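You operate a simulated robot arm through the tools that you are given. There is no shell and no other tool. Be economical: measure what you need, move in short steps, check, and stop when the job is done.

You are at the controls of a simulated two-armed robot. One attempt, no reset.

## Task
Take the cartridge with a green cap and leave it on the top of the tub ledge. Put the cartridge with a red cap on the kerb between the drains. Take the tags carton and put it on the test bench by the mill. Put the rubber drain plug on the top of the bench under the chutes away on the top of the tub ledge. Shut the drawer of the trestle table. Put the green weight bag on the ledge on the valve wall. Turn the day knob of pit one to day 4. Put the beige card on the top of the wooden trestle. Take the grease cartridge and put it on the shelf under the steamer bench. Open the blue drawer, fetch the orange vent cap and set it in the inside of the blue drawer and shut the drawer again. Pull the grey bench drawer open. Any order will do. Set down upright: tags carton.

Only the result counts: the job must be done as asked and must still hold three seconds after the hand-in. Knocking over, shifting, dropping, spilling or breaking anything else fails it. Lids that push on must go on centred and level and be pressed home; caps that screw on are set level and turned clockwise until they are tight.

## Robot
Two 7-joint arms with two-finger parallel grippers on one trunk, on a base that drives. Base frame: it is fixed to the floor where the robot stands at the start and does not move with it; the origin is under the middle of the robot, x ahead of it, y to its left, z up. Lengths are in m, angles in rad, forces in N, time in s.
The left shoulder is at the start at [0.07, 0.177, 1.07], the right one opposite. Places, roughly: beige card [-13.25, 1.75, 0.75]; blue drawer [0, 9.3, 0.7]; cartridge with a green cap (7x7x16 cm) [0.7, 0.1, 0.8]; cartridge with a red cap (7x7x16 cm) [0.7, 0, 0.8]; day knob of pit one [-15.5, -2.9, 0.5]; drawer of the trestle table [-15.5, -0.2, 0.7]; grease cartridge [-13.5, 3.5, 0.5]; green weight bag (14x10x9 cm) [-15.7, -1, 0.7]; grey bench drawer [0.3, 12.4, 0.7]; inside of the blue drawer [0.1, 9.3, 0.7]; kerb between the drains [-1.9, -1.3, 0.2]; ledge on the valve wall [-13.1, -0.1, 0.7]; orange vent cap (6x7x5 cm) [-1.8, 10.8, 0.6]; rubber drain plug (7x7x25 cm) [-2, 10.5, 0.6]; shelf under the steamer bench [-13.1, 1.7, 0.3]; tags carton [-3.25, 7.75, 0.75]; test bench by the mill [0.5, 5.9, 0.9]; top of the tub ledge [0.5, -1.3, 0.9]; top of the wooden trestle [-13.5, 3.6, 0.5]. Payload 3.43 kg a hand.
The tool frame of a hand sits at the grasp point between the pads (the TCP): z along the fingers, y along the line on which they close. The tips reach 0.03 m beyond it. Largest opening 0.094 m; finger width 0.028, thickness 0.01; the body of the gripper, 0.05 by 0.096 m, starts 0.055 m behind the TCP.
Orientation is told as [roll, pitch, yaw] about the base's x, y, z axes, in that order, counted from this pose: with the fingers straight down and closing along the base's y, the tool's x points along the base's -x, its y along +y and its z along -z.

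## Interface
- The arms move only by the tool send_rows. It takes "left_plan", "right_plan" or both (then of equal length, played together; a hand with none holds still); each is text: rows parted by semicolons, each of 7 numbers parted by spaces: the shift along the base's x, y, z in m, then the turn, a rotation vector about the base's x, y, z in rad, then the gripper command, from -1 (shut) to 1 (fully open), values between in proportion. In form: tx ty tz rx ry rz claw; .... A call has 1 to 20 rows; each row is the pose to reach, as a shift and turn from the pose commanded when the call began. Each row takes 0.2 s and may step no farther than 0.05 m and 0.15 rad from the row before; otherwise, or with a gripper value out of range, the whole call is refused. A pose out of reach is approached as far as the arm can. The call stops where the force on the tool passes 40 N (or 10 N more than at its start, if that is more) or the arm is blocked; 0.2 s more then pass. The fingers move at their own pace (about 0.153 m/s each) and stop on an object; they squeeze with about 27 N. The grip force told is the motor's: it shows also when the fingers shut on nothing. Time passes only in rows, and 0.2 s behind the last, so rows that repeat a pose let the fingers close. The reply holds the time, the measured pose of the TCP, the force on the tool along the base axes, the opening and the grip force, in the units named above and with some noise, with the torque about the TCP (base axes, N m) and any sound that the robot's microphone picked up, and new pictures: "pictures" is both (left out), scene, wrist or none (wrist: the cameras of the hands that moved).
- Cameras (640 x 400 px; columns grow to the right, rows downward): "scene" is now at [0.1321, 0.0073, 1.3756]; the picture's right is [0.08, -1.00, 0.00], its down [-0.68, -0.06, -0.73] and it looks along [0.73, 0.06, -0.68] (base axes); focal length 268 px, centre (320, 200). "left" rides on the left gripper at [0.076, -0.014, -0.103] in its tool frame; the picture's right is [0.18, 0.98, 0.00], its down [-0.75, 0.14, -0.64] and it looks along [-0.63, 0.12, 0.77] (tool axes); focal length 243 px, centre (320, 200). "right" rides on the right gripper at [0.076, 0.014, -0.102] in its tool frame; the picture's right is [-0.18, 0.98, 0.00], its down [-0.75, -0.14, -0.64] and it looks along [-0.63, -0.12, 0.77] (tool axes); focal length 243 px, centre (320, 200). There is no depth. A picture from a camera that has moved, and an enlarged one, comes with that camera's place and axes in the base frame and with its lens.
- slide_trunk(by): slides the trunk up (or, below 0, down) by that many m; the arms and the scene camera ride with it, the base frame stays. It gives what a move gives, with no picture.
- steer(legs): drives the robot by 1 to 6 legs, each [ahead, turn to the left] in m and rad, along the robot's own axes; the way and the turn of a leg run together, so that a leg with both is an arc; at most 1.5 m and 3.142 rad a leg. The arms and the cameras ride along, it lands a little off, and it stops where it bumps. It gives what a move gives, and a new picture of the scene camera.
- head_to(pan, tilt): turns the head with the scene camera to pan (to the left, within 1.501 rad either way) and tilt (down, from -0.506 to 1.204), counted from straight ahead of the robot. It gives what a move gives, and a new picture of the scene camera.
- zoom(camera, box): a new picture of the part [left, top, right, bottom] of that camera's present view, enlarged. No time passes.
- finish_job(): hands the job in; it is judged then, once.

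Work in short steps. Places have to be worked out from the pictures, the camera data and where the tool is seen: move nearer, look again, correct. Check each grasp and each placing, and mend what went wrong. You have 535 turns and 360 pictures in all, those below and enlarged ones among them. Open the grippers and draw the arms clear of the work before you hand the job in, unless the task says otherwise; then end with one line.

The tools are called by a JSON object that holds its "api" and its "payload". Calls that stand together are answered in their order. send_rows: Moves the arms, as the interface text tells. Its arguments: {"type":"object","properties":{"left_plan":{"type":"string"},"right_plan":{"type":"string"},"pictures":{"type":"string","enum":["both","scene","wrist","none"]}},"required":[]} The other tools are called the same way: slide_trunk (by) slides the trunk up or down; steer (legs) drives the base; head_to (pan, tilt) turns the head that bears the scene camera; zoom (camera, box) takes an enlarged picture of a part of a camera's view; finish_job () hands the job in.

At the start:

```text
clock: 0.0
left_tcp_pos: [0.4172, 0.2728, 0.9561]
left_tool_rot: [0.001, -0.002, 0.001]
left_contact_force: [-0.3, 0.2, 0.4]
left_moment: [0.0, -0.01, 0.0]
left_opening: 0.0941
left_finger_force: 0.1
right_tcp_pos: [0.5606, -0.172, 1.0404]
right_tool_rot: [0.001, 0.0, 0.0]
right_contact_force: [0.3, 0.1, -0.3]
right_moment: [-0.01, -0.03, -0.01]
right_opening: 0.0941
right_finger_force: 0.1
trunk travel left (down, up): [-0.65, 0.19]
robot x, y, heading: [0.0009, -0.0006, 0.003]
head pan, tilt: [0.084, 0.749]
```

scene: 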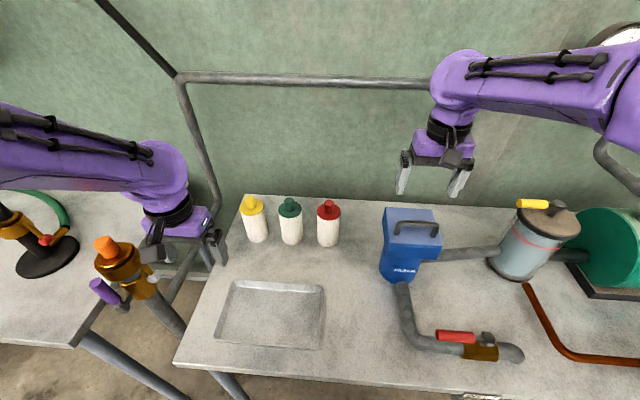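
right: 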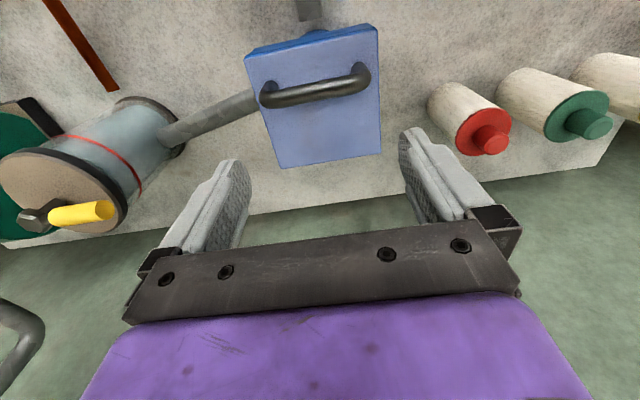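
left: 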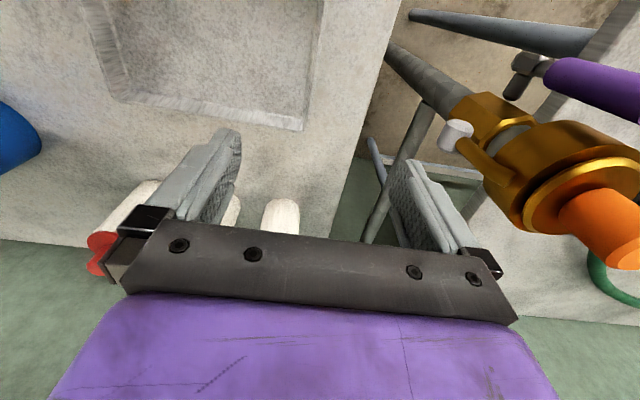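

The red cap tip is around [0.664, 0.027, 0.86] and the green one around [0.666, 0.14, 0.86], so the bench surface is near z=0.70. The left hand is close to the orange valve, so I lift it and bring it inward first.

{"api": "send_rows", "payload": {"left_plan": "0 -0.02 0.04 0 0 0 1; 0.0 -0.04 0.08 0 0 0 1; 0 -0.06 0.12 0 0 0 1", "pictures": "none"}}

{"api": "steer", "payload": {"legs": [[0.08, 0]]}}

```text
clock: 0.8
left_tcp_pos: [0.4621, 0.2242, 1.0644]
left_tool_rot: [-0.022, 0.005, 0.006]
left_contact_force: [0.3, -0.2, 0.5]
left_moment: [0.03, -0.01, -0.03]
left_opening: 0.0941
left_finger_force: 0.1
left hand out of reach, approached as far as the arm can: row 1, 2, 3
right_tcp_pos: [0.5607, -0.1734, 1.0402]
right_tool_rot: [0.002, 0.0, 0.001]
right_contact_force: [1.2, -0.4, -0.2]
right_moment: [0.01, -0.02, 0.0]
right_opening: 0.094
right_finger_force: 0.1
trunk travel left (down, up): [-0.65, 0.19]
robot x, y, heading: [0.0004, -0.0014, 0.003]
head pan, tilt: [0.084, 0.749]
```

```text
clock: 1.9
left_tcp_pos: [0.5417, 0.225, 1.0651]
left_tool_rot: [-0.021, 0.001, 0.005]
left_contact_force: [0.0, -0.9, -0.3]
left_moment: [0.0, 0.01, 0.02]
left_opening: 0.0942
left_finger_force: 0.1
right_tcp_pos: [0.6387, -0.1718, 1.0395]
right_tool_rot: [0.0, -0.002, 0.0]
right_contact_force: [0.0, 0.0, 0.3]
right_moment: [0.0, 0.0, 0.0]
right_opening: 0.0939
right_finger_force: 0.0
trunk travel left (down, up): [-0.65, 0.19]
robot x, y, heading: [0.0809, -0.0025, 0.002]
head pan, tilt: [0.084, 0.749]
camera scene: at [0.2104, 0.007, 1.3758], right [0.08, -1.0, 0.0], down [-0.68, -0.06, -0.73], along [0.73, 0.06, -0.68], focal length 268 px, centre (320, 200)
```

scene: 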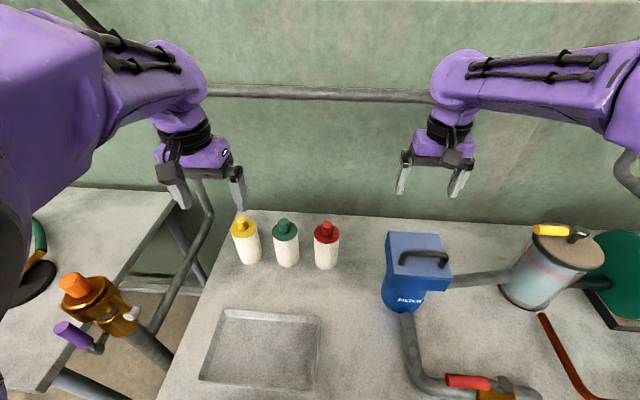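

Red re-checks at about [0.67, 0.028]. I move the right hand above it and look through the wrist camera.

{"api": "send_rows", "payload": {"right_plan": "0.005 0.045 0 0 0 0 1; 0.01 0.09 -0.01 0 0 0 1; 0.02 0.135 -0.02 0 0 0 1; 0.028 0.175 -0.04 0 0 0 1; 0.03 0.2 -0.075 0 0 0 1", "pictures": "both"}}

```text
clock: 3.1
left_tcp_pos: [0.543, 0.2256, 1.0642]
left_tool_rot: [-0.027, 0.001, 0.004]
left_contact_force: [0.2, -0.2, 0.2]
left_moment: [-0.01, 0.03, 0.04]
left_opening: 0.0942
left_finger_force: 0.1
right_tcp_pos: [0.6693, 0.0245, 0.9635]
right_tool_rot: [0.003, 0.0, -0.003]
right_contact_force: [0.3, -0.2, 0.2]
right_moment: [0.0, 0.0, 0.05]
right_opening: 0.094
right_finger_force: 0.1
trunk travel left (down, up): [-0.65, 0.19]
robot x, y, heading: [0.0802, 0.0022, 0.0]
head pan, tilt: [0.084, 0.749]
camera scene: at [0.2132, 0.0076, 1.3755], right [0.08, -1.0, 0.0], down [-0.68, -0.06, -0.73], along [0.73, 0.06, -0.68], focal length 268 px, centre (320, 200)
camera right: at [0.5934, 0.0395, 1.0673], right [0.19, 0.98, 0.0], down [0.75, -0.15, 0.64], along [0.63, -0.12, -0.77], focal length 243 px, centre (320, 200)
```

scene: 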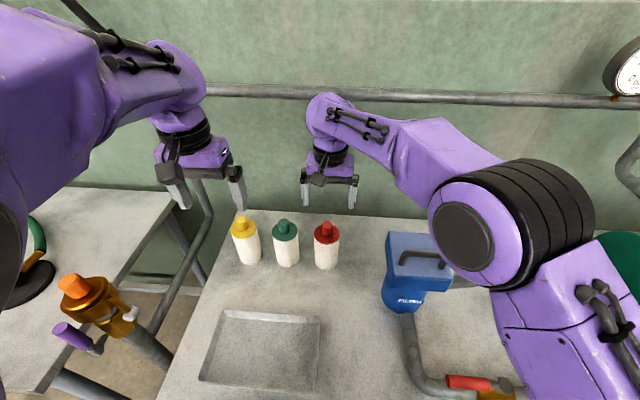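
right: 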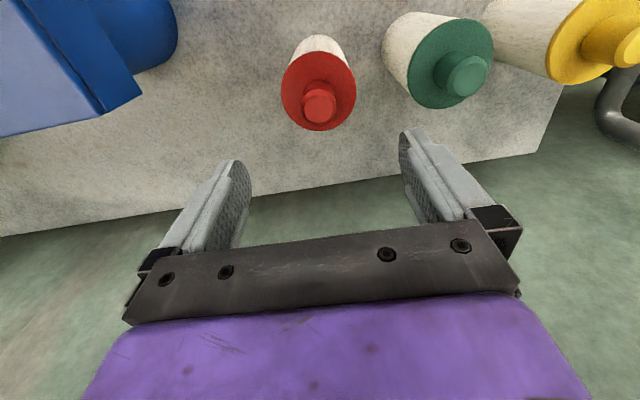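

Aligned within a few mm; now descend to z≈0.82 and close.

{"api": "send_rows", "payload": {"right_plan": "-0.004 0.002 -0.04 0 0 0 1; -0.004 0.002 -0.08 0 0 0 1; -0.004 0.002 -0.12 0 0 0 1; -0.004 0.002 -0.145 0 0 0 1; -0.004 0.002 -0.145 0 0 0 -1; -0.004 0.002 -0.145 0 0 0 -1; -0.004 0.002 -0.145 0 0 0 -1", "pictures": "wrist"}}

```text
clock: 4.7
left_tcp_pos: [0.5398, 0.2236, 1.0664]
left_tool_rot: [-0.025, -0.004, 0.004]
left_contact_force: [-0.3, -0.7, -0.1]
left_moment: [-0.01, -0.02, 0.01]
left_opening: 0.0943
left_finger_force: 0.0
right_tcp_pos: [0.6651, 0.0289, 0.8236]
right_tool_rot: [0.003, -0.007, -0.001]
right_contact_force: [4.5, -2.2, 31.4]
right_moment: [0.04, 0.07, 0.12]
right_opening: 0.0682
right_finger_force: 27.5
trunk travel left (down, up): [-0.65, 0.19]
robot x, y, heading: [0.0797, 0.0013, -0.0]
head pan, tilt: [0.084, 0.749]
camera right: at [0.587, 0.0428, 0.9261], right [0.19, 0.98, 0.0], down [0.75, -0.14, 0.65], along [0.64, -0.12, -0.76], focal length 243 px, centre (320, 200)
```

right: 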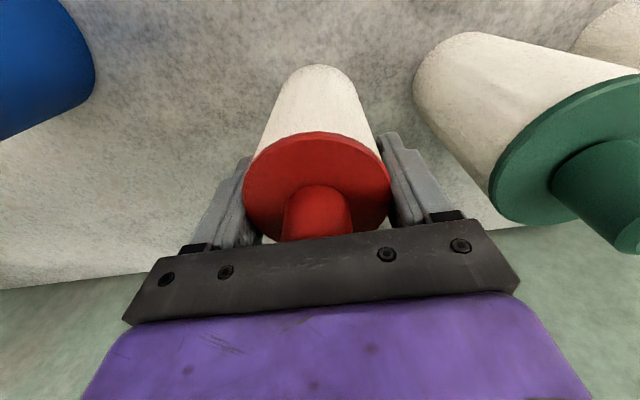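

Gripped (opening 0.068), palm just touching the tip. Lift it, and pull it back to the right.

{"api": "send_rows", "payload": {"right_plan": "0 0 0.04 0 0 0 -1; 0 0 0.08 0 0 0 -1; 0 0 0.13 0 0 0 -1; 0 0 0.18 0 0 0 -1; -0.02 -0.04 0.2 0 0 0 -1; -0.03 -0.085 0.2 0 0 0 -1; -0.05 -0.13 0.2 0 0 0 -1; -0.07 -0.17 0.2 0 0 0 -1; -0.09 -0.21 0.2 0 0 0 -1; -0.1 -0.25 0.2 0 0 0 -1", "pictures": "both"}}

```text
clock: 6.9
left_tcp_pos: [0.5442, 0.2245, 1.0646]
left_tool_rot: [-0.025, 0.003, 0.004]
left_contact_force: [-0.7, -1.0, 0.3]
left_moment: [0.01, 0.0, -0.04]
left_opening: 0.094
left_finger_force: 0.1
right_tcp_pos: [0.57, -0.2209, 1.0186]
right_tool_rot: [0.004, 0.002, 0.0]
right_contact_force: [9.8, 1.2, -2.9]
right_moment: [0.18, -0.81, -0.11]
right_opening: 0.0674
right_finger_force: 27.1
trunk travel left (down, up): [-0.65, 0.19]
robot x, y, heading: [0.0777, -0.0002, 0.003]
head pan, tilt: [0.084, 0.749]
camera scene: at [0.2138, 0.0056, 1.3754], right [0.08, -1.0, 0.0], down [-0.68, -0.06, -0.73], along [0.73, 0.06, -0.68], focal length 268 px, centre (320, 200)
camera right: at [0.4918, -0.2071, 1.1236], right [0.18, 0.98, 0.0], down [0.75, -0.14, 0.64], along [0.63, -0.12, -0.77], focal length 243 px, centre (320, 200)
```

scene: 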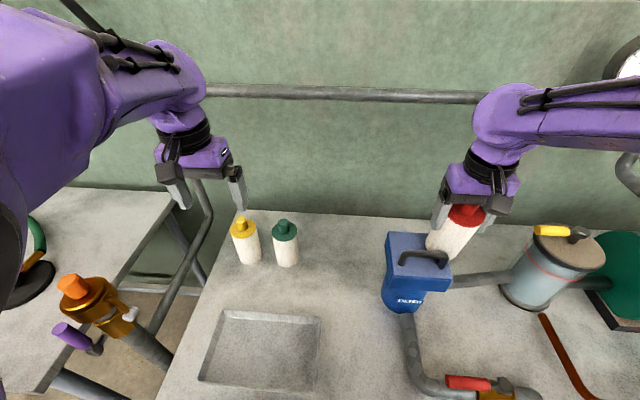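
right: 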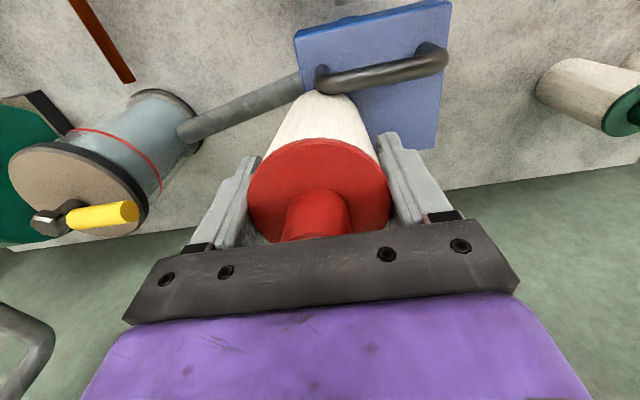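

The moment suggests the bottle bottom is touching the pump's handle. I lift straight up and check the force.

{"api": "send_rows", "payload": {"right_plan": "0.01 0 0.02 0 0 0 -1; 0.01 0 0.06 0 0 0 -1; 0.01 0 0.1 0 0 0 -1", "pictures": "scene"}}

```text
clock: 7.7
left_tcp_pos: [0.5426, 0.2252, 1.065]
left_tool_rot: [-0.027, 0.001, 0.002]
left_contact_force: [0.7, 0.0, -0.5]
left_moment: [-0.03, -0.04, 0.02]
left_opening: 0.094
left_finger_force: 0.1
right_tcp_pos: [0.5776, -0.2213, 1.1223]
right_tool_rot: [0.001, 0.002, -0.001]
right_contact_force: [0.2, -0.3, -2.6]
right_moment: [-0.03, -0.04, 0.0]
right_opening: 0.067
right_finger_force: 27.4
trunk travel left (down, up): [-0.65, 0.19]
robot x, y, heading: [0.0779, -0.001, 0.002]
head pan, tilt: [0.084, 0.749]
camera scene: at [0.2112, 0.0075, 1.3756], right [0.08, -1.0, 0.0], down [-0.68, -0.06, -0.73], along [0.73, 0.06, -0.68], focal length 268 px, centre (320, 200)
```

scene: 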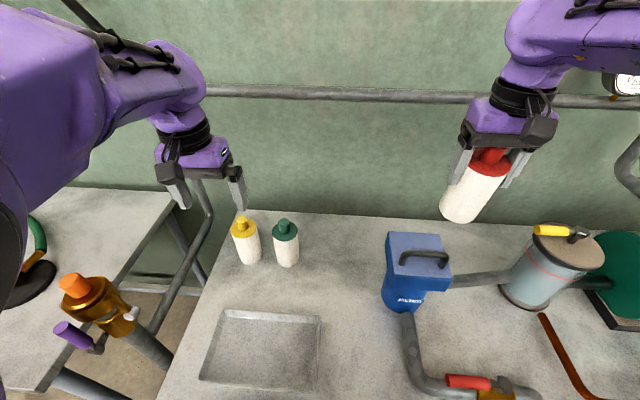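

The pump hasn't moved and the forces are normal. Now the left hand goes above the green cartridge.

{"api": "send_rows", "payload": {"left_plan": "0.03 -0.03 0 0.02 0 0 1; 0.06 -0.06 0 0.02 0 0 1; 0.1 -0.08 -0.01 0.02 0 0 1; 0.124 -0.086 -0.05 0.02 0 0 1; 0.124 -0.086 -0.09 0.02 0 0 1; 0.124 -0.086 -0.12 0.02 0 0 1", "pictures": "wrist"}}

```text
clock: 9.1
left_tcp_pos: [0.6696, 0.1398, 0.9419]
left_tool_rot: [-0.001, 0.004, 0.003]
left_contact_force: [-0.2, -0.8, -0.6]
left_moment: [-0.02, 0.01, 0.01]
left_opening: 0.0941
left_finger_force: 0.0
right_tcp_pos: [0.5794, -0.2214, 1.1206]
right_tool_rot: [-0.001, 0.003, 0.0]
right_contact_force: [0.2, -0.4, -1.3]
right_moment: [0.02, 0.02, 0.01]
right_opening: 0.0666
right_finger_force: 27.5
trunk travel left (down, up): [-0.65, 0.19]
robot x, y, heading: [0.0761, -0.0022, -0.002]
head pan, tilt: [0.084, 0.749]
camera left: at [0.594, 0.1257, 1.0445], right [-0.19, 0.98, 0.0], down [0.75, 0.14, 0.64], along [0.63, 0.12, -0.77], focal length 243 px, centre (320, 200)
```

left: 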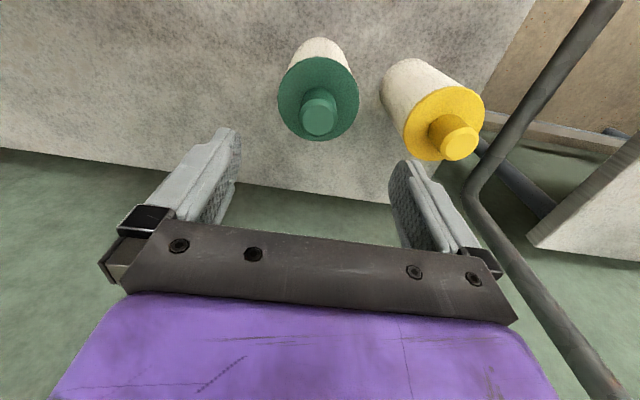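

{"api": "send_rows", "payload": {"left_plan": "-0.006 -0.001 -0.04 0 0 0 1; -0.006 -0.001 -0.08 0 0 0 1; -0.006 -0.001 -0.115 0 0 0 1; -0.006 -0.001 -0.115 0 0 0 -1; -0.006 -0.001 -0.115 0 0 0 -1; -0.006 -0.001 -0.115 0 0 0 -1; -0.006 -0.001 -0.08 0 0 0 -1; -0.006 -0.001 -0.04 0 0 0 -1; -0.006 -0.001 0.01 0 0 0 -1; -0.006 -0.001 0.06 0 0 0 -1; -0.006 -0.001 0.11 0 0 0 -1; -0.006 -0.001 0.16 0 0 0 -1", "pictures": "both"}}

```text
clock: 11.7
left_tcp_pos: [0.6598, 0.137, 1.1048]
left_tool_rot: [-0.002, 0.0, 0.005]
left_contact_force: [0.0, -0.6, -1.9]
left_moment: [-0.03, -0.04, -0.02]
left_opening: 0.0664
left_finger_force: 27.2
right_tcp_pos: [0.5774, -0.222, 1.1227]
right_tool_rot: [0.0, 0.001, -0.002]
right_contact_force: [0.4, -0.3, -2.4]
right_moment: [-0.01, -0.01, 0.02]
right_opening: 0.067
right_finger_force: 26.9
trunk travel left (down, up): [-0.65, 0.19]
robot x, y, heading: [0.0784, 0.0004, -0.002]
head pan, tilt: [0.084, 0.749]
camera scene: at [0.2112, 0.0068, 1.3756], right [0.08, -1.0, 0.0], down [-0.68, -0.06, -0.73], along [0.73, 0.06, -0.68], focal length 268 px, centre (320, 200)
camera left: at [0.5846, 0.1236, 1.2074], right [-0.19, 0.98, 0.0], down [0.75, 0.14, 0.64], along [0.63, 0.12, -0.77], focal length 243 px, centre (320, 200)
```

scene: 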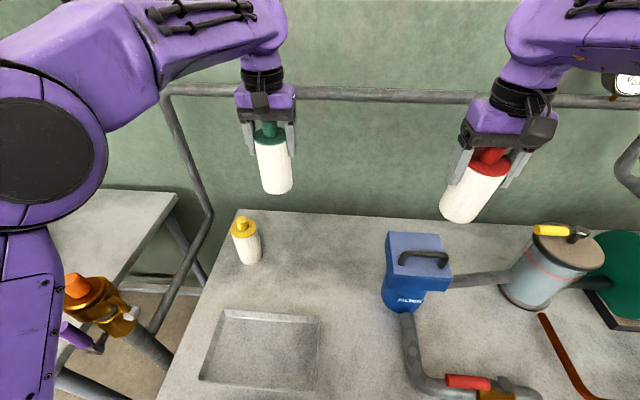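
left: 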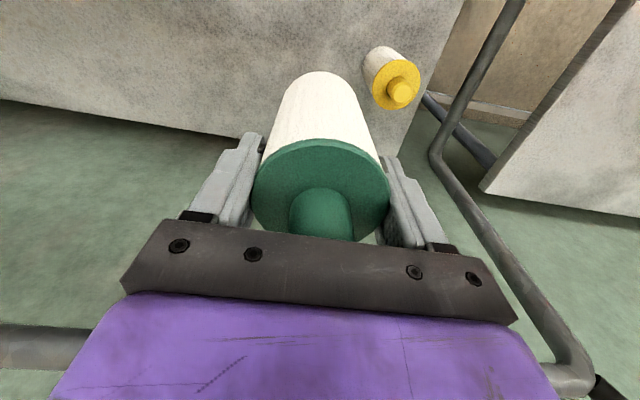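

Both cartridges are held. I look right toward the tub ledge, then further round to the right.

{"api": "steer", "payload": {"legs": [[-0.3, 0]]}}

{"api": "head_to", "payload": {"pan": -1.2, "tilt": 0.5}}

```text
clock: 13.7
left_tcp_pos: [0.3708, 0.1358, 1.1038]
left_tool_rot: [-0.001, 0.001, -0.003]
left_contact_force: [0.1, 0.5, -2.4]
left_moment: [0.06, 0.01, -0.01]
left_opening: 0.0667
left_finger_force: 27.4
right_tcp_pos: [0.2859, -0.2228, 1.1204]
right_tool_rot: [-0.001, 0.002, -0.005]
right_contact_force: [0.5, -0.4, -2.6]
right_moment: [0.02, 0.01, 0.01]
right_opening: 0.0669
right_finger_force: 27.2
trunk travel left (down, up): [-0.65, 0.19]
robot x, y, heading: [-0.2118, -0.0002, -0.005]
head pan, tilt: [0.084, 0.749]
camera scene: at [-0.0791, 0.0073, 1.3754], right [0.08, -1.0, 0.0], down [-0.68, -0.05, -0.73], along [0.73, 0.06, -0.68], focal length 268 px, centre (320, 200)
```

scene: 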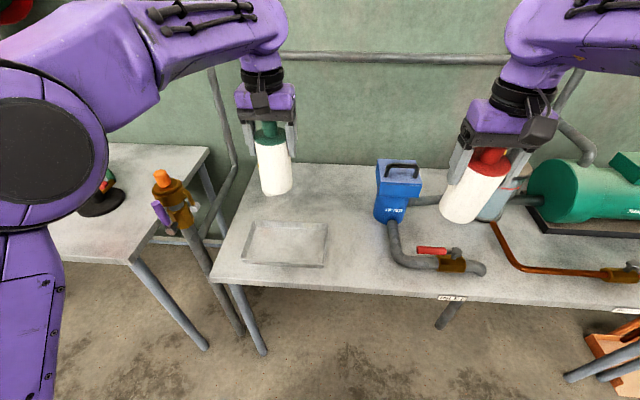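

```text
clock: 15.1
left_tcp_pos: [0.3704, 0.1367, 1.1038]
left_tool_rot: [-0.004, 0.003, -0.002]
left_contact_force: [0.6, 0.0, -2.3]
left_moment: [0.0, 0.02, -0.01]
left_opening: 0.0668
left_finger_force: 26.6
right_tcp_pos: [0.2853, -0.2217, 1.1207]
right_tool_rot: [0.0, 0.0, -0.004]
right_contact_force: [0.0, 0.2, -2.3]
right_moment: [0.01, 0.03, 0.02]
right_opening: 0.0667
right_finger_force: 27.3
trunk travel left (down, up): [-0.65, 0.19]
robot x, y, heading: [-0.2086, -0.0037, -0.005]
head pan, tilt: [-1.201, 0.499]
camera scene: at [-0.1297, -0.0842, 1.3974], right [-0.93, -0.36, 0.0], down [-0.17, 0.45, -0.88], along [0.31, -0.82, -0.48], focal length 268 px, centre (320, 200)
```

scene: 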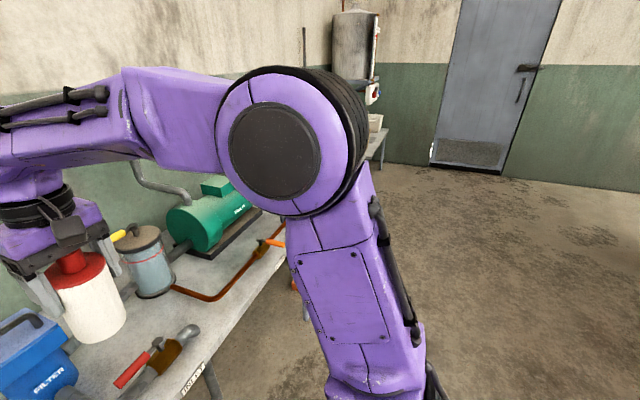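

The arm blocks the view, so I back off a bit and turn right to face the tub area.

{"api": "steer", "payload": {"legs": [[-0.4, 0], [0, -1.3]]}}

{"api": "head_to", "payload": {"pan": 0.1, "tilt": 0.35}}

```text
clock: 20.8
left_tcp_pos: [-0.318, -0.5222, 1.1045]
left_tool_rot: [-0.002, 0.002, -1.302]
left_contact_force: [-0.1, -0.3, -2.9]
left_moment: [-0.02, 0.0, 0.02]
left_opening: 0.0665
left_finger_force: 26.7
right_tcp_pos: [-0.6862, -0.5369, 1.1221]
right_tool_rot: [0.0, 0.002, -1.306]
right_contact_force: [0.1, -0.7, -1.8]
right_moment: [0.02, -0.02, 0.02]
right_opening: 0.0671
right_finger_force: 26.8
trunk travel left (down, up): [-0.65, 0.19]
robot x, y, heading: [-0.6034, 0.0031, -1.306]
head pan, tilt: [-1.201, 0.499]
camera scene: at [-0.665, -0.0997, 1.3974], right [-0.59, 0.81, 0.0], down [0.39, 0.28, -0.88], along [-0.71, -0.52, -0.48], focal length 268 px, centre (320, 200)
```

scene: 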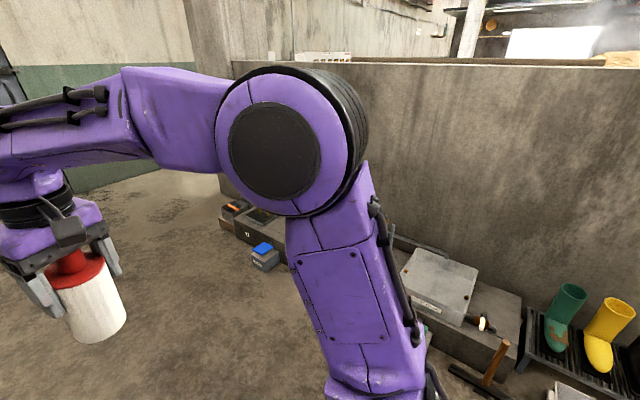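

```text
clock: 22.3
left_tcp_pos: [-0.3186, -0.5218, 1.1041]
left_tool_rot: [-0.002, 0.002, -1.303]
left_contact_force: [0.3, -0.6, -2.7]
left_moment: [-0.02, 0.0, 0.02]
left_opening: 0.0666
left_finger_force: 26.8
right_tcp_pos: [-0.687, -0.5366, 1.1209]
right_tool_rot: [0.001, 0.002, -1.304]
right_contact_force: [-0.4, 0.4, -2.6]
right_moment: [-0.02, -0.03, -0.05]
right_opening: 0.0667
right_finger_force: 27.0
trunk travel left (down, up): [-0.65, 0.19]
robot x, y, heading: [-0.6039, 0.0028, -1.307]
head pan, tilt: [0.099, 0.351]
camera scene: at [-0.5587, -0.1328, 1.4111], right [-0.93, -0.36, 0.0], down [-0.12, 0.32, -0.94], along [0.33, -0.88, -0.34], focal length 268 px, centre (320, 200)
```

scene: 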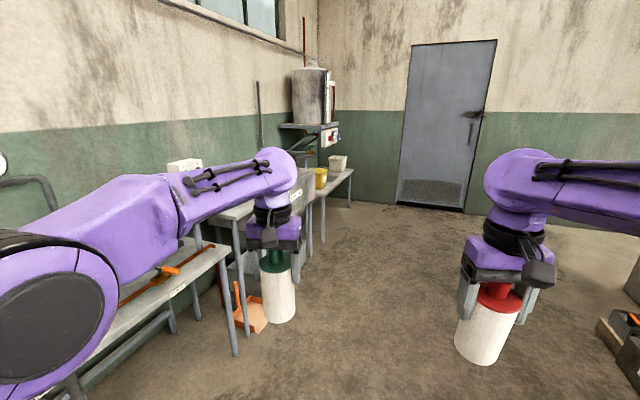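

The tub ledge is ahead-left along the wall. I drive down the aisle to y≈-1.4 and turn to face it.

{"api": "steer", "payload": {"legs": [[0, -0.264], [1.4, 0], [0, 1.57]]}}

{"api": "head_to", "payload": {"pan": 0, "tilt": 0.55}}

```text
clock: 34.0
left_tcp_pos: [-0.0158, -1.2395, 1.1041]
left_tool_rot: [-0.003, 0.002, 0.044]
left_contact_force: [0.1, -0.1, -0.8]
left_moment: [-0.03, 0.02, -0.02]
left_opening: 0.0665
left_finger_force: 26.7
right_tcp_pos: [-0.0832, -1.6038, 1.1208]
right_tool_rot: [0.0, 0.0, 0.043]
right_contact_force: [0.1, 0.4, -1.7]
right_moment: [0.02, 0.04, -0.03]
right_opening: 0.0669
right_finger_force: 27.0
trunk travel left (down, up): [-0.65, 0.19]
robot x, y, heading: [-0.5947, -1.404, 0.043]
head pan, tilt: [0.099, 0.351]
camera scene: at [-0.4482, -1.3868, 1.4111], right [0.14, -0.99, 0.0], down [-0.34, -0.05, -0.94], along [0.93, 0.13, -0.34], focal length 268 px, centre (320, 200)
```

scene: 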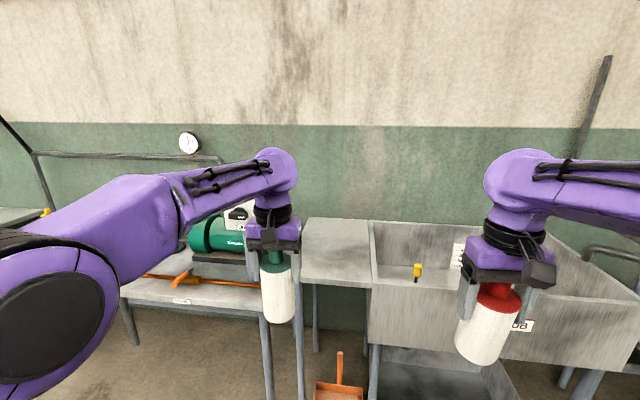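

```text
clock: 34.8
left_tcp_pos: [-0.0144, -1.2397, 1.1037]
left_tool_rot: [-0.003, 0.003, 0.045]
left_contact_force: [0.4, 0.6, -3.1]
left_moment: [-0.02, 0.01, -0.01]
left_opening: 0.0665
left_finger_force: 27.0
right_tcp_pos: [-0.0827, -1.603, 1.1223]
right_tool_rot: [-0.001, 0.003, 0.041]
right_contact_force: [0.1, 0.0, -2.4]
right_moment: [0.03, -0.01, -0.04]
right_opening: 0.0668
right_finger_force: 27.1
trunk travel left (down, up): [-0.65, 0.19]
robot x, y, heading: [-0.588, -1.4038, 0.038]
head pan, tilt: [0.0, 0.55]
camera scene: at [-0.4507, -1.396, 1.3929], right [0.04, -1.0, 0.0], down [-0.52, -0.02, -0.85], along [0.85, 0.04, -0.52], focal length 268 px, centre (320, 200)
```

scene: 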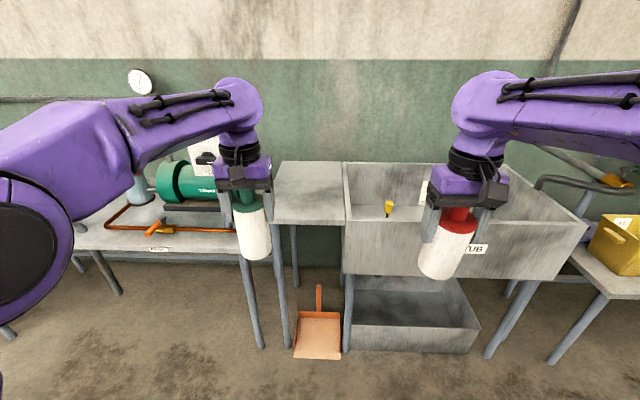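

The ledge is the platform to the left of the tub, spanning roughly x 0.22–0.68 and y −1.21 to −1.44 if its top is near 0.9. I raise the trunk for clearance and drive in.

{"api": "slide_trunk", "payload": {"by": 0.12}}

{"api": "steer", "payload": {"legs": [[0, -0.038], [0.45, 0]]}}

```text
clock: 36.3
left_tcp_pos: [-0.0152, -1.2404, 1.2254]
left_tool_rot: [-0.001, 0.002, 0.045]
left_contact_force: [-0.7, 0.0, -1.6]
left_moment: [0.02, -0.01, 0.0]
left_opening: 0.0666
left_finger_force: 27.0
right_tcp_pos: [-0.0824, -1.6033, 1.2405]
right_tool_rot: [0.0, 0.003, 0.042]
right_contact_force: [-0.4, 0.0, -1.8]
right_moment: [0.01, -0.02, -0.01]
right_opening: 0.0669
right_finger_force: 27.1
trunk travel left (down, up): [-0.77, 0.07]
robot x, y, heading: [-0.5928, -1.4039, 0.043]
head pan, tilt: [0.0, 0.55]
```

```text
clock: 39.3
left_tcp_pos: [0.4283, -1.2579, 1.2248]
left_tool_rot: [-0.003, 0.001, 0.009]
left_contact_force: [0.0, 0.0, -1.4]
left_moment: [-0.02, -0.04, 0.03]
left_opening: 0.0664
left_finger_force: 26.5
right_tcp_pos: [0.3476, -1.6196, 1.2411]
right_tool_rot: [-0.001, 0.0, 0.005]
right_contact_force: [-0.4, -0.1, -2.0]
right_moment: [-0.03, -0.01, 0.04]
right_opening: 0.0669
right_finger_force: 27.3
trunk travel left (down, up): [-0.77, 0.07]
robot x, y, heading: [-0.1494, -1.4044, 0.005]
head pan, tilt: [0.0, 0.55]
camera scene: at [-0.0125, -1.3993, 1.513], right [0.01, -1.0, 0.0], down [-0.52, 0.0, -0.85], along [0.85, 0.0, -0.52], focal length 268 px, centre (320, 200)
```

scene: 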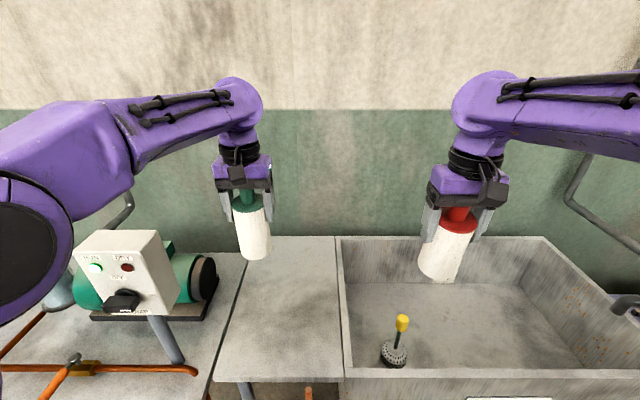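

The ledge top seems near z≈0.86. I edge forward a little, then move the left hand over about (0.51, −1.29) and come down partway.

{"api": "steer", "payload": {"legs": [[0.06, 0]]}}

{"api": "send_rows", "payload": {"left_plan": "0.01 -0.01 -0.04 0 0 0 -1; 0.02 -0.02 -0.085 0 0 0 -1; 0.03 -0.03 -0.13 0 0 0 -1; 0.03 -0.03 -0.175 0 0 0 -1; 0.03 -0.03 -0.2 0 0 0 -1", "pictures": "both"}}

```text
clock: 40.3
left_tcp_pos: [0.4766, -1.2604, 1.2322]
left_tool_rot: [-0.002, -0.013, 0.008]
left_contact_force: [-1.3, -0.8, -1.4]
left_moment: [0.01, -0.06, -0.01]
left_opening: 0.0663
left_finger_force: 26.5
right_tcp_pos: [0.395, -1.6199, 1.2482]
right_tool_rot: [0.0, -0.015, 0.006]
right_contact_force: [-1.4, -0.5, -1.0]
right_moment: [-0.02, -0.07, -0.01]
right_opening: 0.0668
right_finger_force: 26.9
trunk travel left (down, up): [-0.77, 0.07]
robot x, y, heading: [-0.09, -1.3995, 0.006]
head pan, tilt: [0.0, 0.55]
camera scene: at [0.0347, -1.3992, 1.5144], right [0.0, -1.0, 0.0], down [-0.51, 0.0, -0.86], along [0.86, 0.0, -0.51], focal length 268 px, centre (320, 200)
```

scene: 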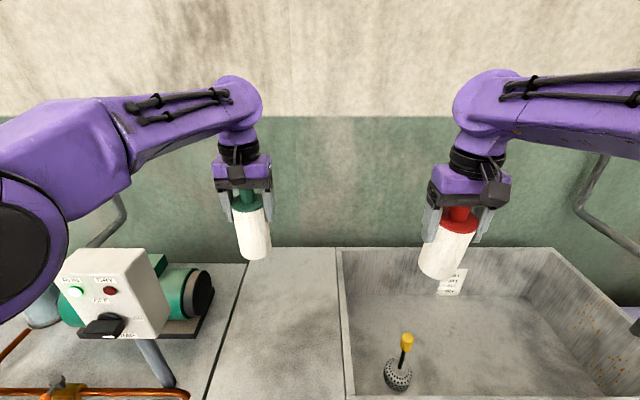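

```text
clock: 41.5
left_tcp_pos: [0.5174, -1.289, 1.0279]
left_tool_rot: [-0.001, -0.003, 0.008]
left_contact_force: [-0.2, 0.4, -2.2]
left_moment: [0.0, 0.0, -0.04]
left_opening: 0.0663
left_finger_force: 27.1
right_tcp_pos: [0.4076, -1.6184, 1.2436]
right_tool_rot: [-0.001, -0.006, 0.004]
right_contact_force: [-0.5, -0.8, -2.7]
right_moment: [-0.01, -0.03, -0.02]
right_opening: 0.0669
right_finger_force: 26.9
trunk travel left (down, up): [-0.77, 0.07]
robot x, y, heading: [-0.09, -1.4017, 0.006]
head pan, tilt: [0.0, 0.55]
camera scene: at [0.0485, -1.3988, 1.513], right [0.0, -1.0, 0.0], down [-0.52, 0.0, -0.85], along [0.85, 0.0, -0.52], focal length 268 px, centre (320, 200)
camera left: at [0.4419, -1.3029, 1.1294], right [-0.19, 0.98, 0.0], down [0.75, 0.15, 0.64], along [0.63, 0.12, -0.77], focal length 243 px, centre (320, 200)
```

scene: 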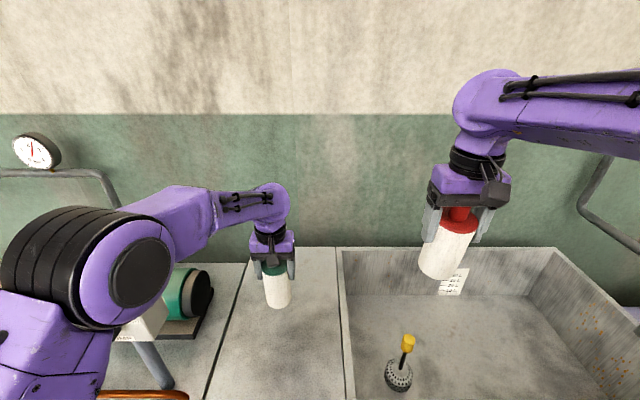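
left: 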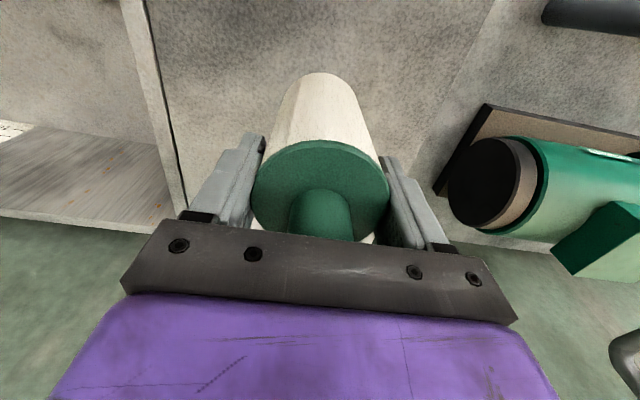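

Descend slowly until contact with the ledge.

{"api": "send_rows", "payload": {"left_plan": "0 0 -0.02 0 0 0 -1; 0 0 -0.035 0 0 0 -1; 0 0 -0.045 0 0 0 -1; 0 0 -0.053 0 0 0 -1; 0 0 -0.059 0 0 0 -1", "pictures": "scene"}}

```text
clock: 42.7
left_tcp_pos: [0.519, -1.2894, 0.9692]
left_tool_rot: [-0.002, -0.004, 0.008]
left_contact_force: [0.1, 1.1, -0.4]
left_moment: [0.01, 0.01, 0.0]
left_opening: 0.0666
left_finger_force: 27.5
right_tcp_pos: [0.4066, -1.6181, 1.2435]
right_tool_rot: [-0.001, -0.003, 0.004]
right_contact_force: [0.3, -0.3, -1.9]
right_moment: [0.0, 0.02, 0.03]
right_opening: 0.067
right_finger_force: 27.4
trunk travel left (down, up): [-0.77, 0.07]
robot x, y, heading: [-0.0931, -1.4, 0.007]
head pan, tilt: [0.0, 0.55]
camera scene: at [0.0493, -1.3992, 1.5129], right [0.0, -1.0, 0.0], down [-0.52, 0.0, -0.85], along [0.85, 0.0, -0.52], focal length 268 px, centre (320, 200)
```

scene: 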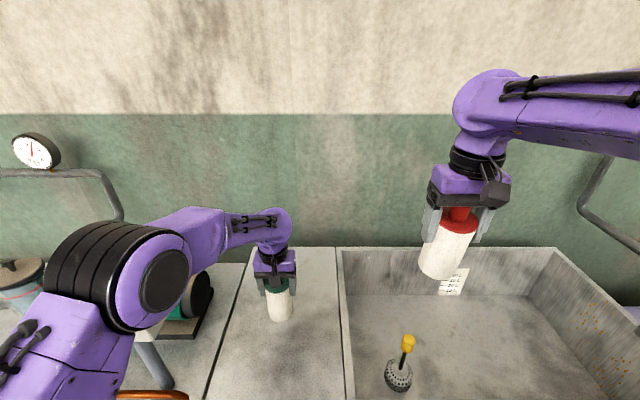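

{"api": "send_rows", "payload": {"left_plan": "0 0 -0.006 0 0 0 -1; 0 0 -0.012 0 0 0 -1; 0 0 -0.016 0 0 0 -1", "pictures": "none"}}

```text
clock: 43.4
left_tcp_pos: [0.5188, -1.2895, 0.9632]
left_tool_rot: [-0.004, -0.016, 0.008]
left_contact_force: [-7.4, 0.1, 18.6]
left_moment: [0.33, 0.92, 0.09]
left_opening: 0.0662
left_finger_force: 27.2
right_tcp_pos: [0.4033, -1.62, 1.2435]
right_tool_rot: [0.001, -0.005, 0.004]
right_contact_force: [0.1, -0.4, -1.9]
right_moment: [0.02, 0.01, 0.0]
right_opening: 0.067
right_finger_force: 27.3
trunk travel left (down, up): [-0.77, 0.07]
robot x, y, heading: [-0.0923, -1.4005, 0.002]
head pan, tilt: [0.0, 0.55]
stopped in row 3 (left hand): the force on the tool passed its limit (the readings are from after the stop); the commanded pose is now the measured one
```

Seated on the ledge. I ease up 3 mm, release and retreat upward.

{"api": "send_rows", "payload": {"left_plan": "0 0 0.003 0 0.012 0 -1; 0 0 0.003 0 0.012 0 0.9; 0 0 0.003 0 0.012 0 0.9; 0 0 0.04 0 0.012 0 0.9; 0 0 0.085 0 0.012 0 0.9; 0 0 0.13 0 0 0 0.9; 0 0 0.17 0 0 0 0.9; -0.02 0 0.21 0 0 0 0.9", "pictures": "both"}}

```text
clock: 45.2
left_tcp_pos: [0.4988, -1.29, 1.1721]
left_tool_rot: [-0.002, -0.013, 0.007]
left_contact_force: [0.0, 0.7, 0.3]
left_moment: [0.01, -0.01, -0.01]
left_opening: 0.0894
left_finger_force: 0.0
right_tcp_pos: [0.4045, -1.621, 1.2443]
right_tool_rot: [0.001, -0.006, 0.004]
right_contact_force: [-0.5, -0.2, -2.3]
right_moment: [0.02, 0.01, -0.02]
right_opening: 0.0669
right_finger_force: 26.6
trunk travel left (down, up): [-0.77, 0.07]
robot x, y, heading: [-0.0899, -1.3981, 0.005]
head pan, tilt: [0.0, 0.55]
camera scene: at [0.0464, -1.3994, 1.5131], right [0.0, -1.0, 0.0], down [-0.52, 0.0, -0.85], along [0.85, 0.0, -0.52], focal length 268 px, centre (320, 200)
camera left: at [0.4215, -1.3049, 1.2721], right [-0.19, 0.98, 0.0], down [0.74, 0.15, 0.65], along [0.64, 0.12, -0.76], focal length 243 px, centre (320, 200)
```

scene: 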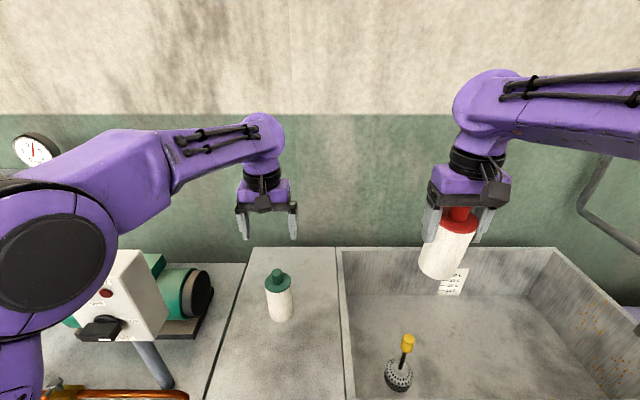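
left: 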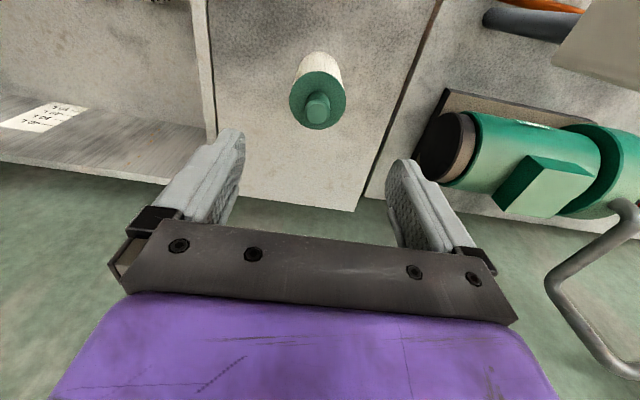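

Green cartridge stands on the ledge. Now back out and turn around toward the kerb.

{"api": "steer", "payload": {"legs": [[-0.6, 0], [0, -1.57], [0, -1.57]]}}

{"api": "head_to", "payload": {"pan": 0, "tilt": 0.6}}

```text
clock: 56.2
left_tcp_pos: [-1.2772, -1.5123, 1.1701]
left_tool_rot: [-0.004, -0.01, -3.131]
left_contact_force: [1.6, -0.4, -0.3]
left_moment: [0.04, 0.01, -0.01]
left_opening: 0.0893
left_finger_force: 0.1
right_tcp_pos: [-1.1839, -1.182, 1.243]
right_tool_rot: [-0.001, -0.002, -3.134]
right_contact_force: [-0.6, -0.6, -1.9]
right_moment: [0.0, -0.03, 0.01]
right_opening: 0.067
right_finger_force: 26.8
trunk travel left (down, up): [-0.77, 0.07]
robot x, y, heading: [-0.6875, -1.4003, -3.136]
head pan, tilt: [0.0, 0.55]
camera scene: at [-0.8266, -1.4009, 1.5129], right [-0.01, 1.0, 0.0], down [0.52, 0.0, -0.85], along [-0.85, -0.01, -0.52], focal length 268 px, centre (320, 200)
```

scene: 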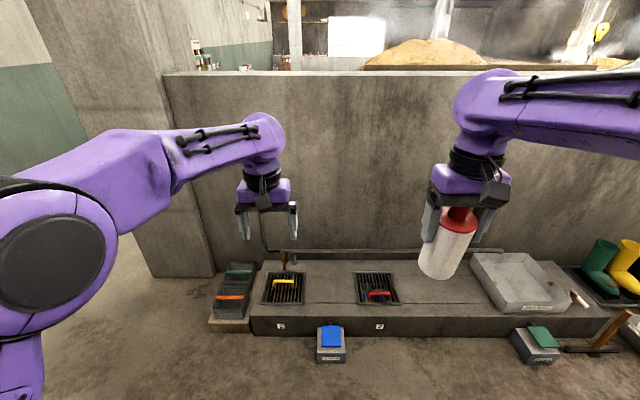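

```text
clock: 56.8
left_tcp_pos: [-1.2762, -1.5113, 1.1698]
left_tool_rot: [-0.001, -0.011, -3.13]
left_contact_force: [0.2, -0.5, -0.5]
left_moment: [0.02, 0.0, 0.03]
left_opening: 0.0894
left_finger_force: 0.1
right_tcp_pos: [-1.1832, -1.1824, 1.243]
right_tool_rot: [-0.001, -0.003, -3.134]
right_contact_force: [-0.4, 0.1, -2.4]
right_moment: [-0.01, -0.04, 0.0]
right_opening: 0.0667
right_finger_force: 26.7
trunk travel left (down, up): [-0.77, 0.07]
robot x, y, heading: [-0.6833, -1.4027, -3.133]
head pan, tilt: [0.0, 0.6]
camera scene: at [-0.8252, -1.4006, 1.5084], right [-0.01, 1.0, 0.0], down [0.57, 0.0, -0.82], along [-0.82, -0.01, -0.57], focal length 268 px, centre (320, 200)
```

scene: 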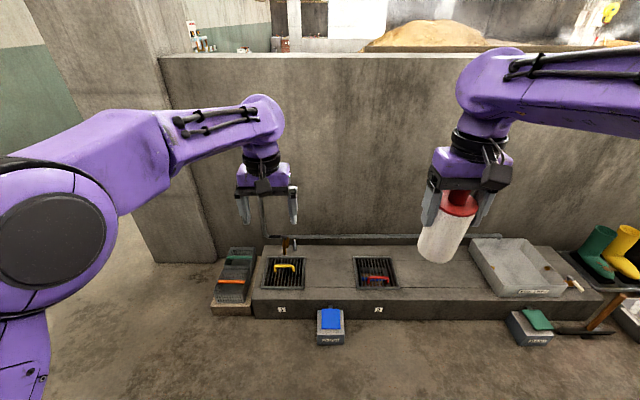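

The gap between the two grates centres near (−1.93, −1.36), kerb top z≈0.17. I drive to about (−1.25, −1.54) to keep the base clear of the blue pedal, and look again.

{"api": "steer", "payload": {"legs": [[0, 0.242], [0.57, 0], [0, -0.25]]}}

{"api": "head_to", "payload": {"pan": -0.1, "tilt": 0.9}}

```text
clock: 61.8
left_tcp_pos: [-1.8351, -1.644, 1.1706]
left_tool_rot: [-0.002, -0.01, 3.138]
left_contact_force: [0.9, 0.6, 0.0]
left_moment: [0.01, -0.01, 0.0]
left_opening: 0.0895
left_finger_force: 0.1
right_tcp_pos: [-1.7359, -1.3183, 1.2423]
right_tool_rot: [0.001, -0.002, 3.134]
right_contact_force: [1.2, 0.7, -2.1]
right_moment: [-0.01, -0.01, 0.03]
right_opening: 0.0671
right_finger_force: 27.1
trunk travel left (down, up): [-0.77, 0.07]
robot x, y, heading: [-1.241, -1.5421, 3.135]
head pan, tilt: [0.0, 0.6]
camera scene: at [-1.382, -1.5402, 1.5083], right [0.01, 1.0, 0.0], down [0.57, 0.0, -0.82], along [-0.82, 0.01, -0.57], focal length 268 px, centre (320, 200)
```

scene: 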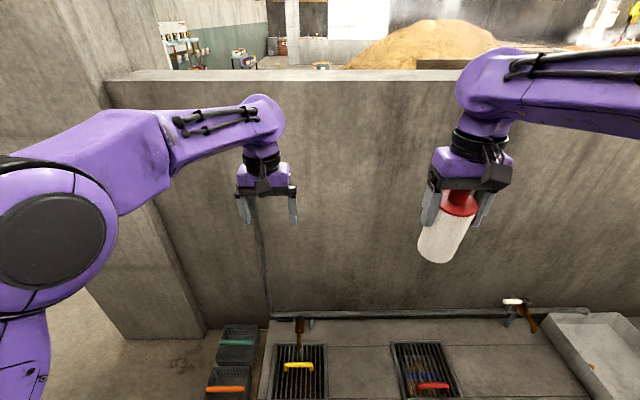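

```text
clock: 62.6
left_tcp_pos: [-1.8351, -1.6435, 1.1693]
left_tool_rot: [-0.002, -0.011, 3.138]
left_contact_force: [0.0, -0.3, -0.6]
left_moment: [0.0, -0.02, -0.03]
left_opening: 0.0893
left_finger_force: 0.0
right_tcp_pos: [-1.7362, -1.3167, 1.2437]
right_tool_rot: [0.002, -0.004, 3.132]
right_contact_force: [0.3, 0.1, -2.6]
right_moment: [0.01, -0.04, -0.01]
right_opening: 0.0671
right_finger_force: 27.0
trunk travel left (down, up): [-0.77, 0.07]
robot x, y, heading: [-1.2407, -1.5383, 3.139]
head pan, tilt: [-0.099, 0.901]
camera scene: at [-1.3678, -1.5315, 1.4837], right [0.11, 0.99, 0.0], down [0.78, -0.08, -0.62], along [-0.62, 0.07, -0.78], focal length 268 px, centre (320, 200)
```

scene: 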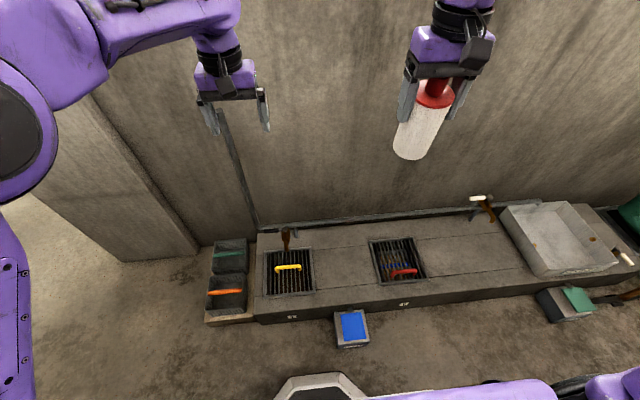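

Kerb top is ~0.155 and the gap centre ~(−1.93, −1.345). I move slightly closer (the base front leaves ~6 cm to the pedal) and lower the trunk.

{"api": "steer", "payload": {"legs": [[0.05, 0]]}}

{"api": "slide_trunk", "payload": {"by": -0.6}}

{"api": "head_to", "payload": {"pan": -0.1, "tilt": 0.6}}

```text
clock: 63.5
left_tcp_pos: [-1.8722, -1.6444, 1.1779]
left_tool_rot: [-0.004, -0.024, 3.14]
left_contact_force: [0.3, -0.5, 1.8]
left_moment: [0.01, 0.08, -0.02]
left_opening: 0.0892
left_finger_force: 0.0
right_tcp_pos: [-1.7735, -1.3157, 1.2495]
right_tool_rot: [0.0, -0.016, 3.132]
right_contact_force: [1.0, 0.4, -0.6]
right_moment: [-0.01, 0.06, 0.0]
right_opening: 0.0669
right_finger_force: 27.5
trunk travel left (down, up): [-0.77, 0.07]
robot x, y, heading: [-1.2943, -1.5396, 3.133]
head pan, tilt: [-0.099, 0.901]
camera scene: at [-1.4041, -1.5318, 1.4849], right [0.11, 0.99, 0.0], down [0.77, -0.08, -0.63], along [-0.63, 0.07, -0.78], focal length 268 px, centre (320, 200)
```

scene: 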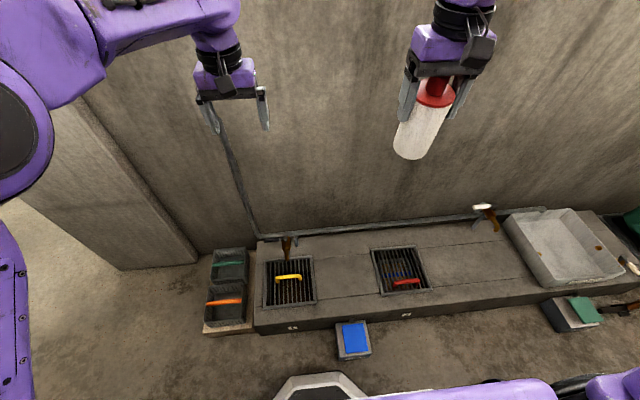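

```text
refused: -0.6 is not a number from -0.4 to 0.4
```

```text
clock: 64.3
left_tcp_pos: [-1.8841, -1.6438, 1.1714]
left_tool_rot: [-0.003, -0.013, 3.138]
left_contact_force: [0.2, 0.8, -0.2]
left_moment: [-0.01, -0.01, -0.01]
left_opening: 0.0893
left_finger_force: 0.1
right_tcp_pos: [-1.7859, -1.3149, 1.2446]
right_tool_rot: [0.002, -0.006, 3.134]
right_contact_force: [-0.2, 0.2, -2.4]
right_moment: [0.0, -0.04, 0.0]
right_opening: 0.0672
right_finger_force: 26.2
trunk travel left (down, up): [-0.77, 0.07]
robot x, y, heading: [-1.2933, -1.5397, 3.133]
head pan, tilt: [-0.099, 0.6]
camera scene: at [-1.4319, -1.5302, 1.5082], right [0.11, 0.99, 0.0], down [0.56, -0.06, -0.82], along [-0.82, 0.09, -0.57], focal length 268 px, centre (320, 200)
```

scene: 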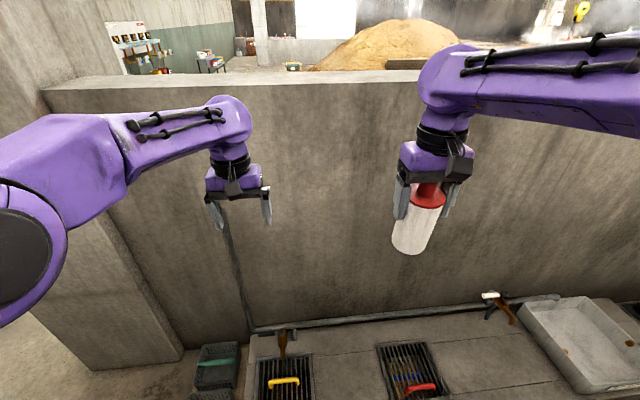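

{"api": "slide_trunk", "payload": {"by": -0.4}}

{"api": "slide_trunk", "payload": {"by": -0.2}}

{"api": "send_rows", "payload": {"right_plan": "-0.03 -0.01 -0.03 0 0 0 -1; -0.06 -0.02 -0.06 0 0 0 -1; -0.09 -0.03 -0.1 0 0 0 -1; -0.11 -0.03 -0.14 0 0 0 -1; -0.12 -0.03 -0.18 0 0 0 -1; -0.13 -0.03 -0.22 0 0 0 -1", "pictures": "both"}}

```text
clock: 68.1
left_tcp_pos: [-1.8828, -1.6418, 0.7715]
left_tool_rot: [-0.004, -0.013, 3.137]
left_contact_force: [0.1, -0.3, 0.7]
left_moment: [0.01, -0.05, -0.03]
left_opening: 0.0891
left_finger_force: 0.1
right_tcp_pos: [-1.7854, -1.3154, 0.8452]
right_tool_rot: [0.0, -0.009, 3.135]
right_contact_force: [-0.5, 0.0, -2.4]
right_moment: [-0.01, -0.04, -0.02]
right_opening: 0.0668
right_finger_force: 27.3
trunk travel left (down, up): [-0.37, 0.47]
robot x, y, heading: [-1.2942, -1.5396, 3.133]
head pan, tilt: [-0.099, 0.6]
```

```text
clock: 70.3
left_tcp_pos: [-1.8841, -1.6435, 0.5715]
left_tool_rot: [-0.004, -0.013, 3.138]
left_contact_force: [1.2, -0.2, -0.7]
left_moment: [0.02, -0.03, 0.02]
left_opening: 0.0894
left_finger_force: 0.1
right_tcp_pos: [-1.7859, -1.3155, 0.6432]
right_tool_rot: [-0.001, -0.008, 3.136]
right_contact_force: [0.0, 0.8, -2.7]
right_moment: [0.01, -0.02, -0.01]
right_opening: 0.067
right_finger_force: 26.4
trunk travel left (down, up): [-0.17, 0.67]
robot x, y, heading: [-1.2933, -1.538, 3.136]
head pan, tilt: [-0.099, 0.6]
```

```text
refused: row 3 steps farther than a row can; nothing moved
```

{"api": "send_rows", "payload": {"right_plan": "-0.03 -0.01 -0.03 0 0 0 -1; -0.06 -0.02 -0.06 0 0 0 -1; -0.085 -0.03 -0.1 0 0 0 -1; -0.105 -0.03 -0.14 0 0 0 -1; -0.12 -0.03 -0.18 0 0 0 -1; -0.13 -0.03 -0.22 0 0 0 -1", "pictures": "both"}}

```text
clock: 71.7
left_tcp_pos: [-1.8831, -1.6439, 0.5714]
left_tool_rot: [-0.003, -0.012, 3.14]
left_contact_force: [-0.2, 0.5, -0.4]
left_moment: [0.0, 0.0, 0.0]
left_opening: 0.0893
left_finger_force: 0.0
right_tcp_pos: [-1.914, -1.3455, 0.4244]
right_tool_rot: [0.0, -0.008, 3.135]
right_contact_force: [0.3, 0.4, -2.3]
right_moment: [0.01, 0.01, 0.01]
right_opening: 0.0672
right_finger_force: 26.7
trunk travel left (down, up): [-0.17, 0.67]
robot x, y, heading: [-1.2922, -1.5391, 3.13]
head pan, tilt: [-0.099, 0.6]
camera scene: at [-1.4313, -1.5303, 0.9083], right [0.11, 0.99, 0.0], down [0.56, -0.06, -0.82], along [-0.82, 0.09, -0.57], focal length 268 px, centre (320, 200)
camera right: at [-1.8379, -1.3599, 0.5272], right [-0.19, -0.98, 0.0], down [-0.75, 0.15, 0.65], along [-0.64, 0.12, -0.76], focal length 243 px, centre (320, 200)
```

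scene: 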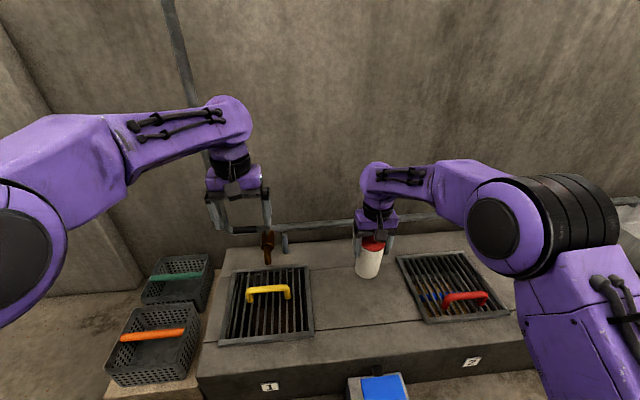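
right: 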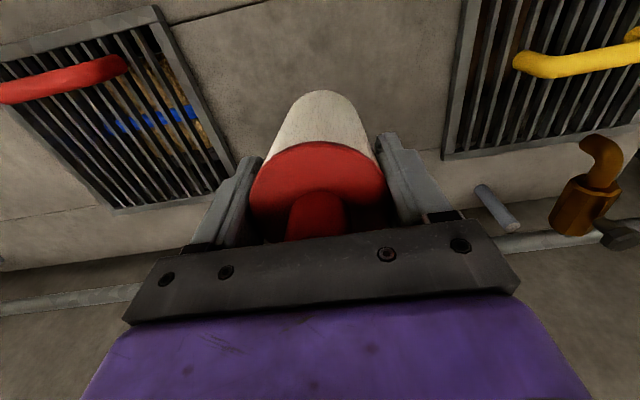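

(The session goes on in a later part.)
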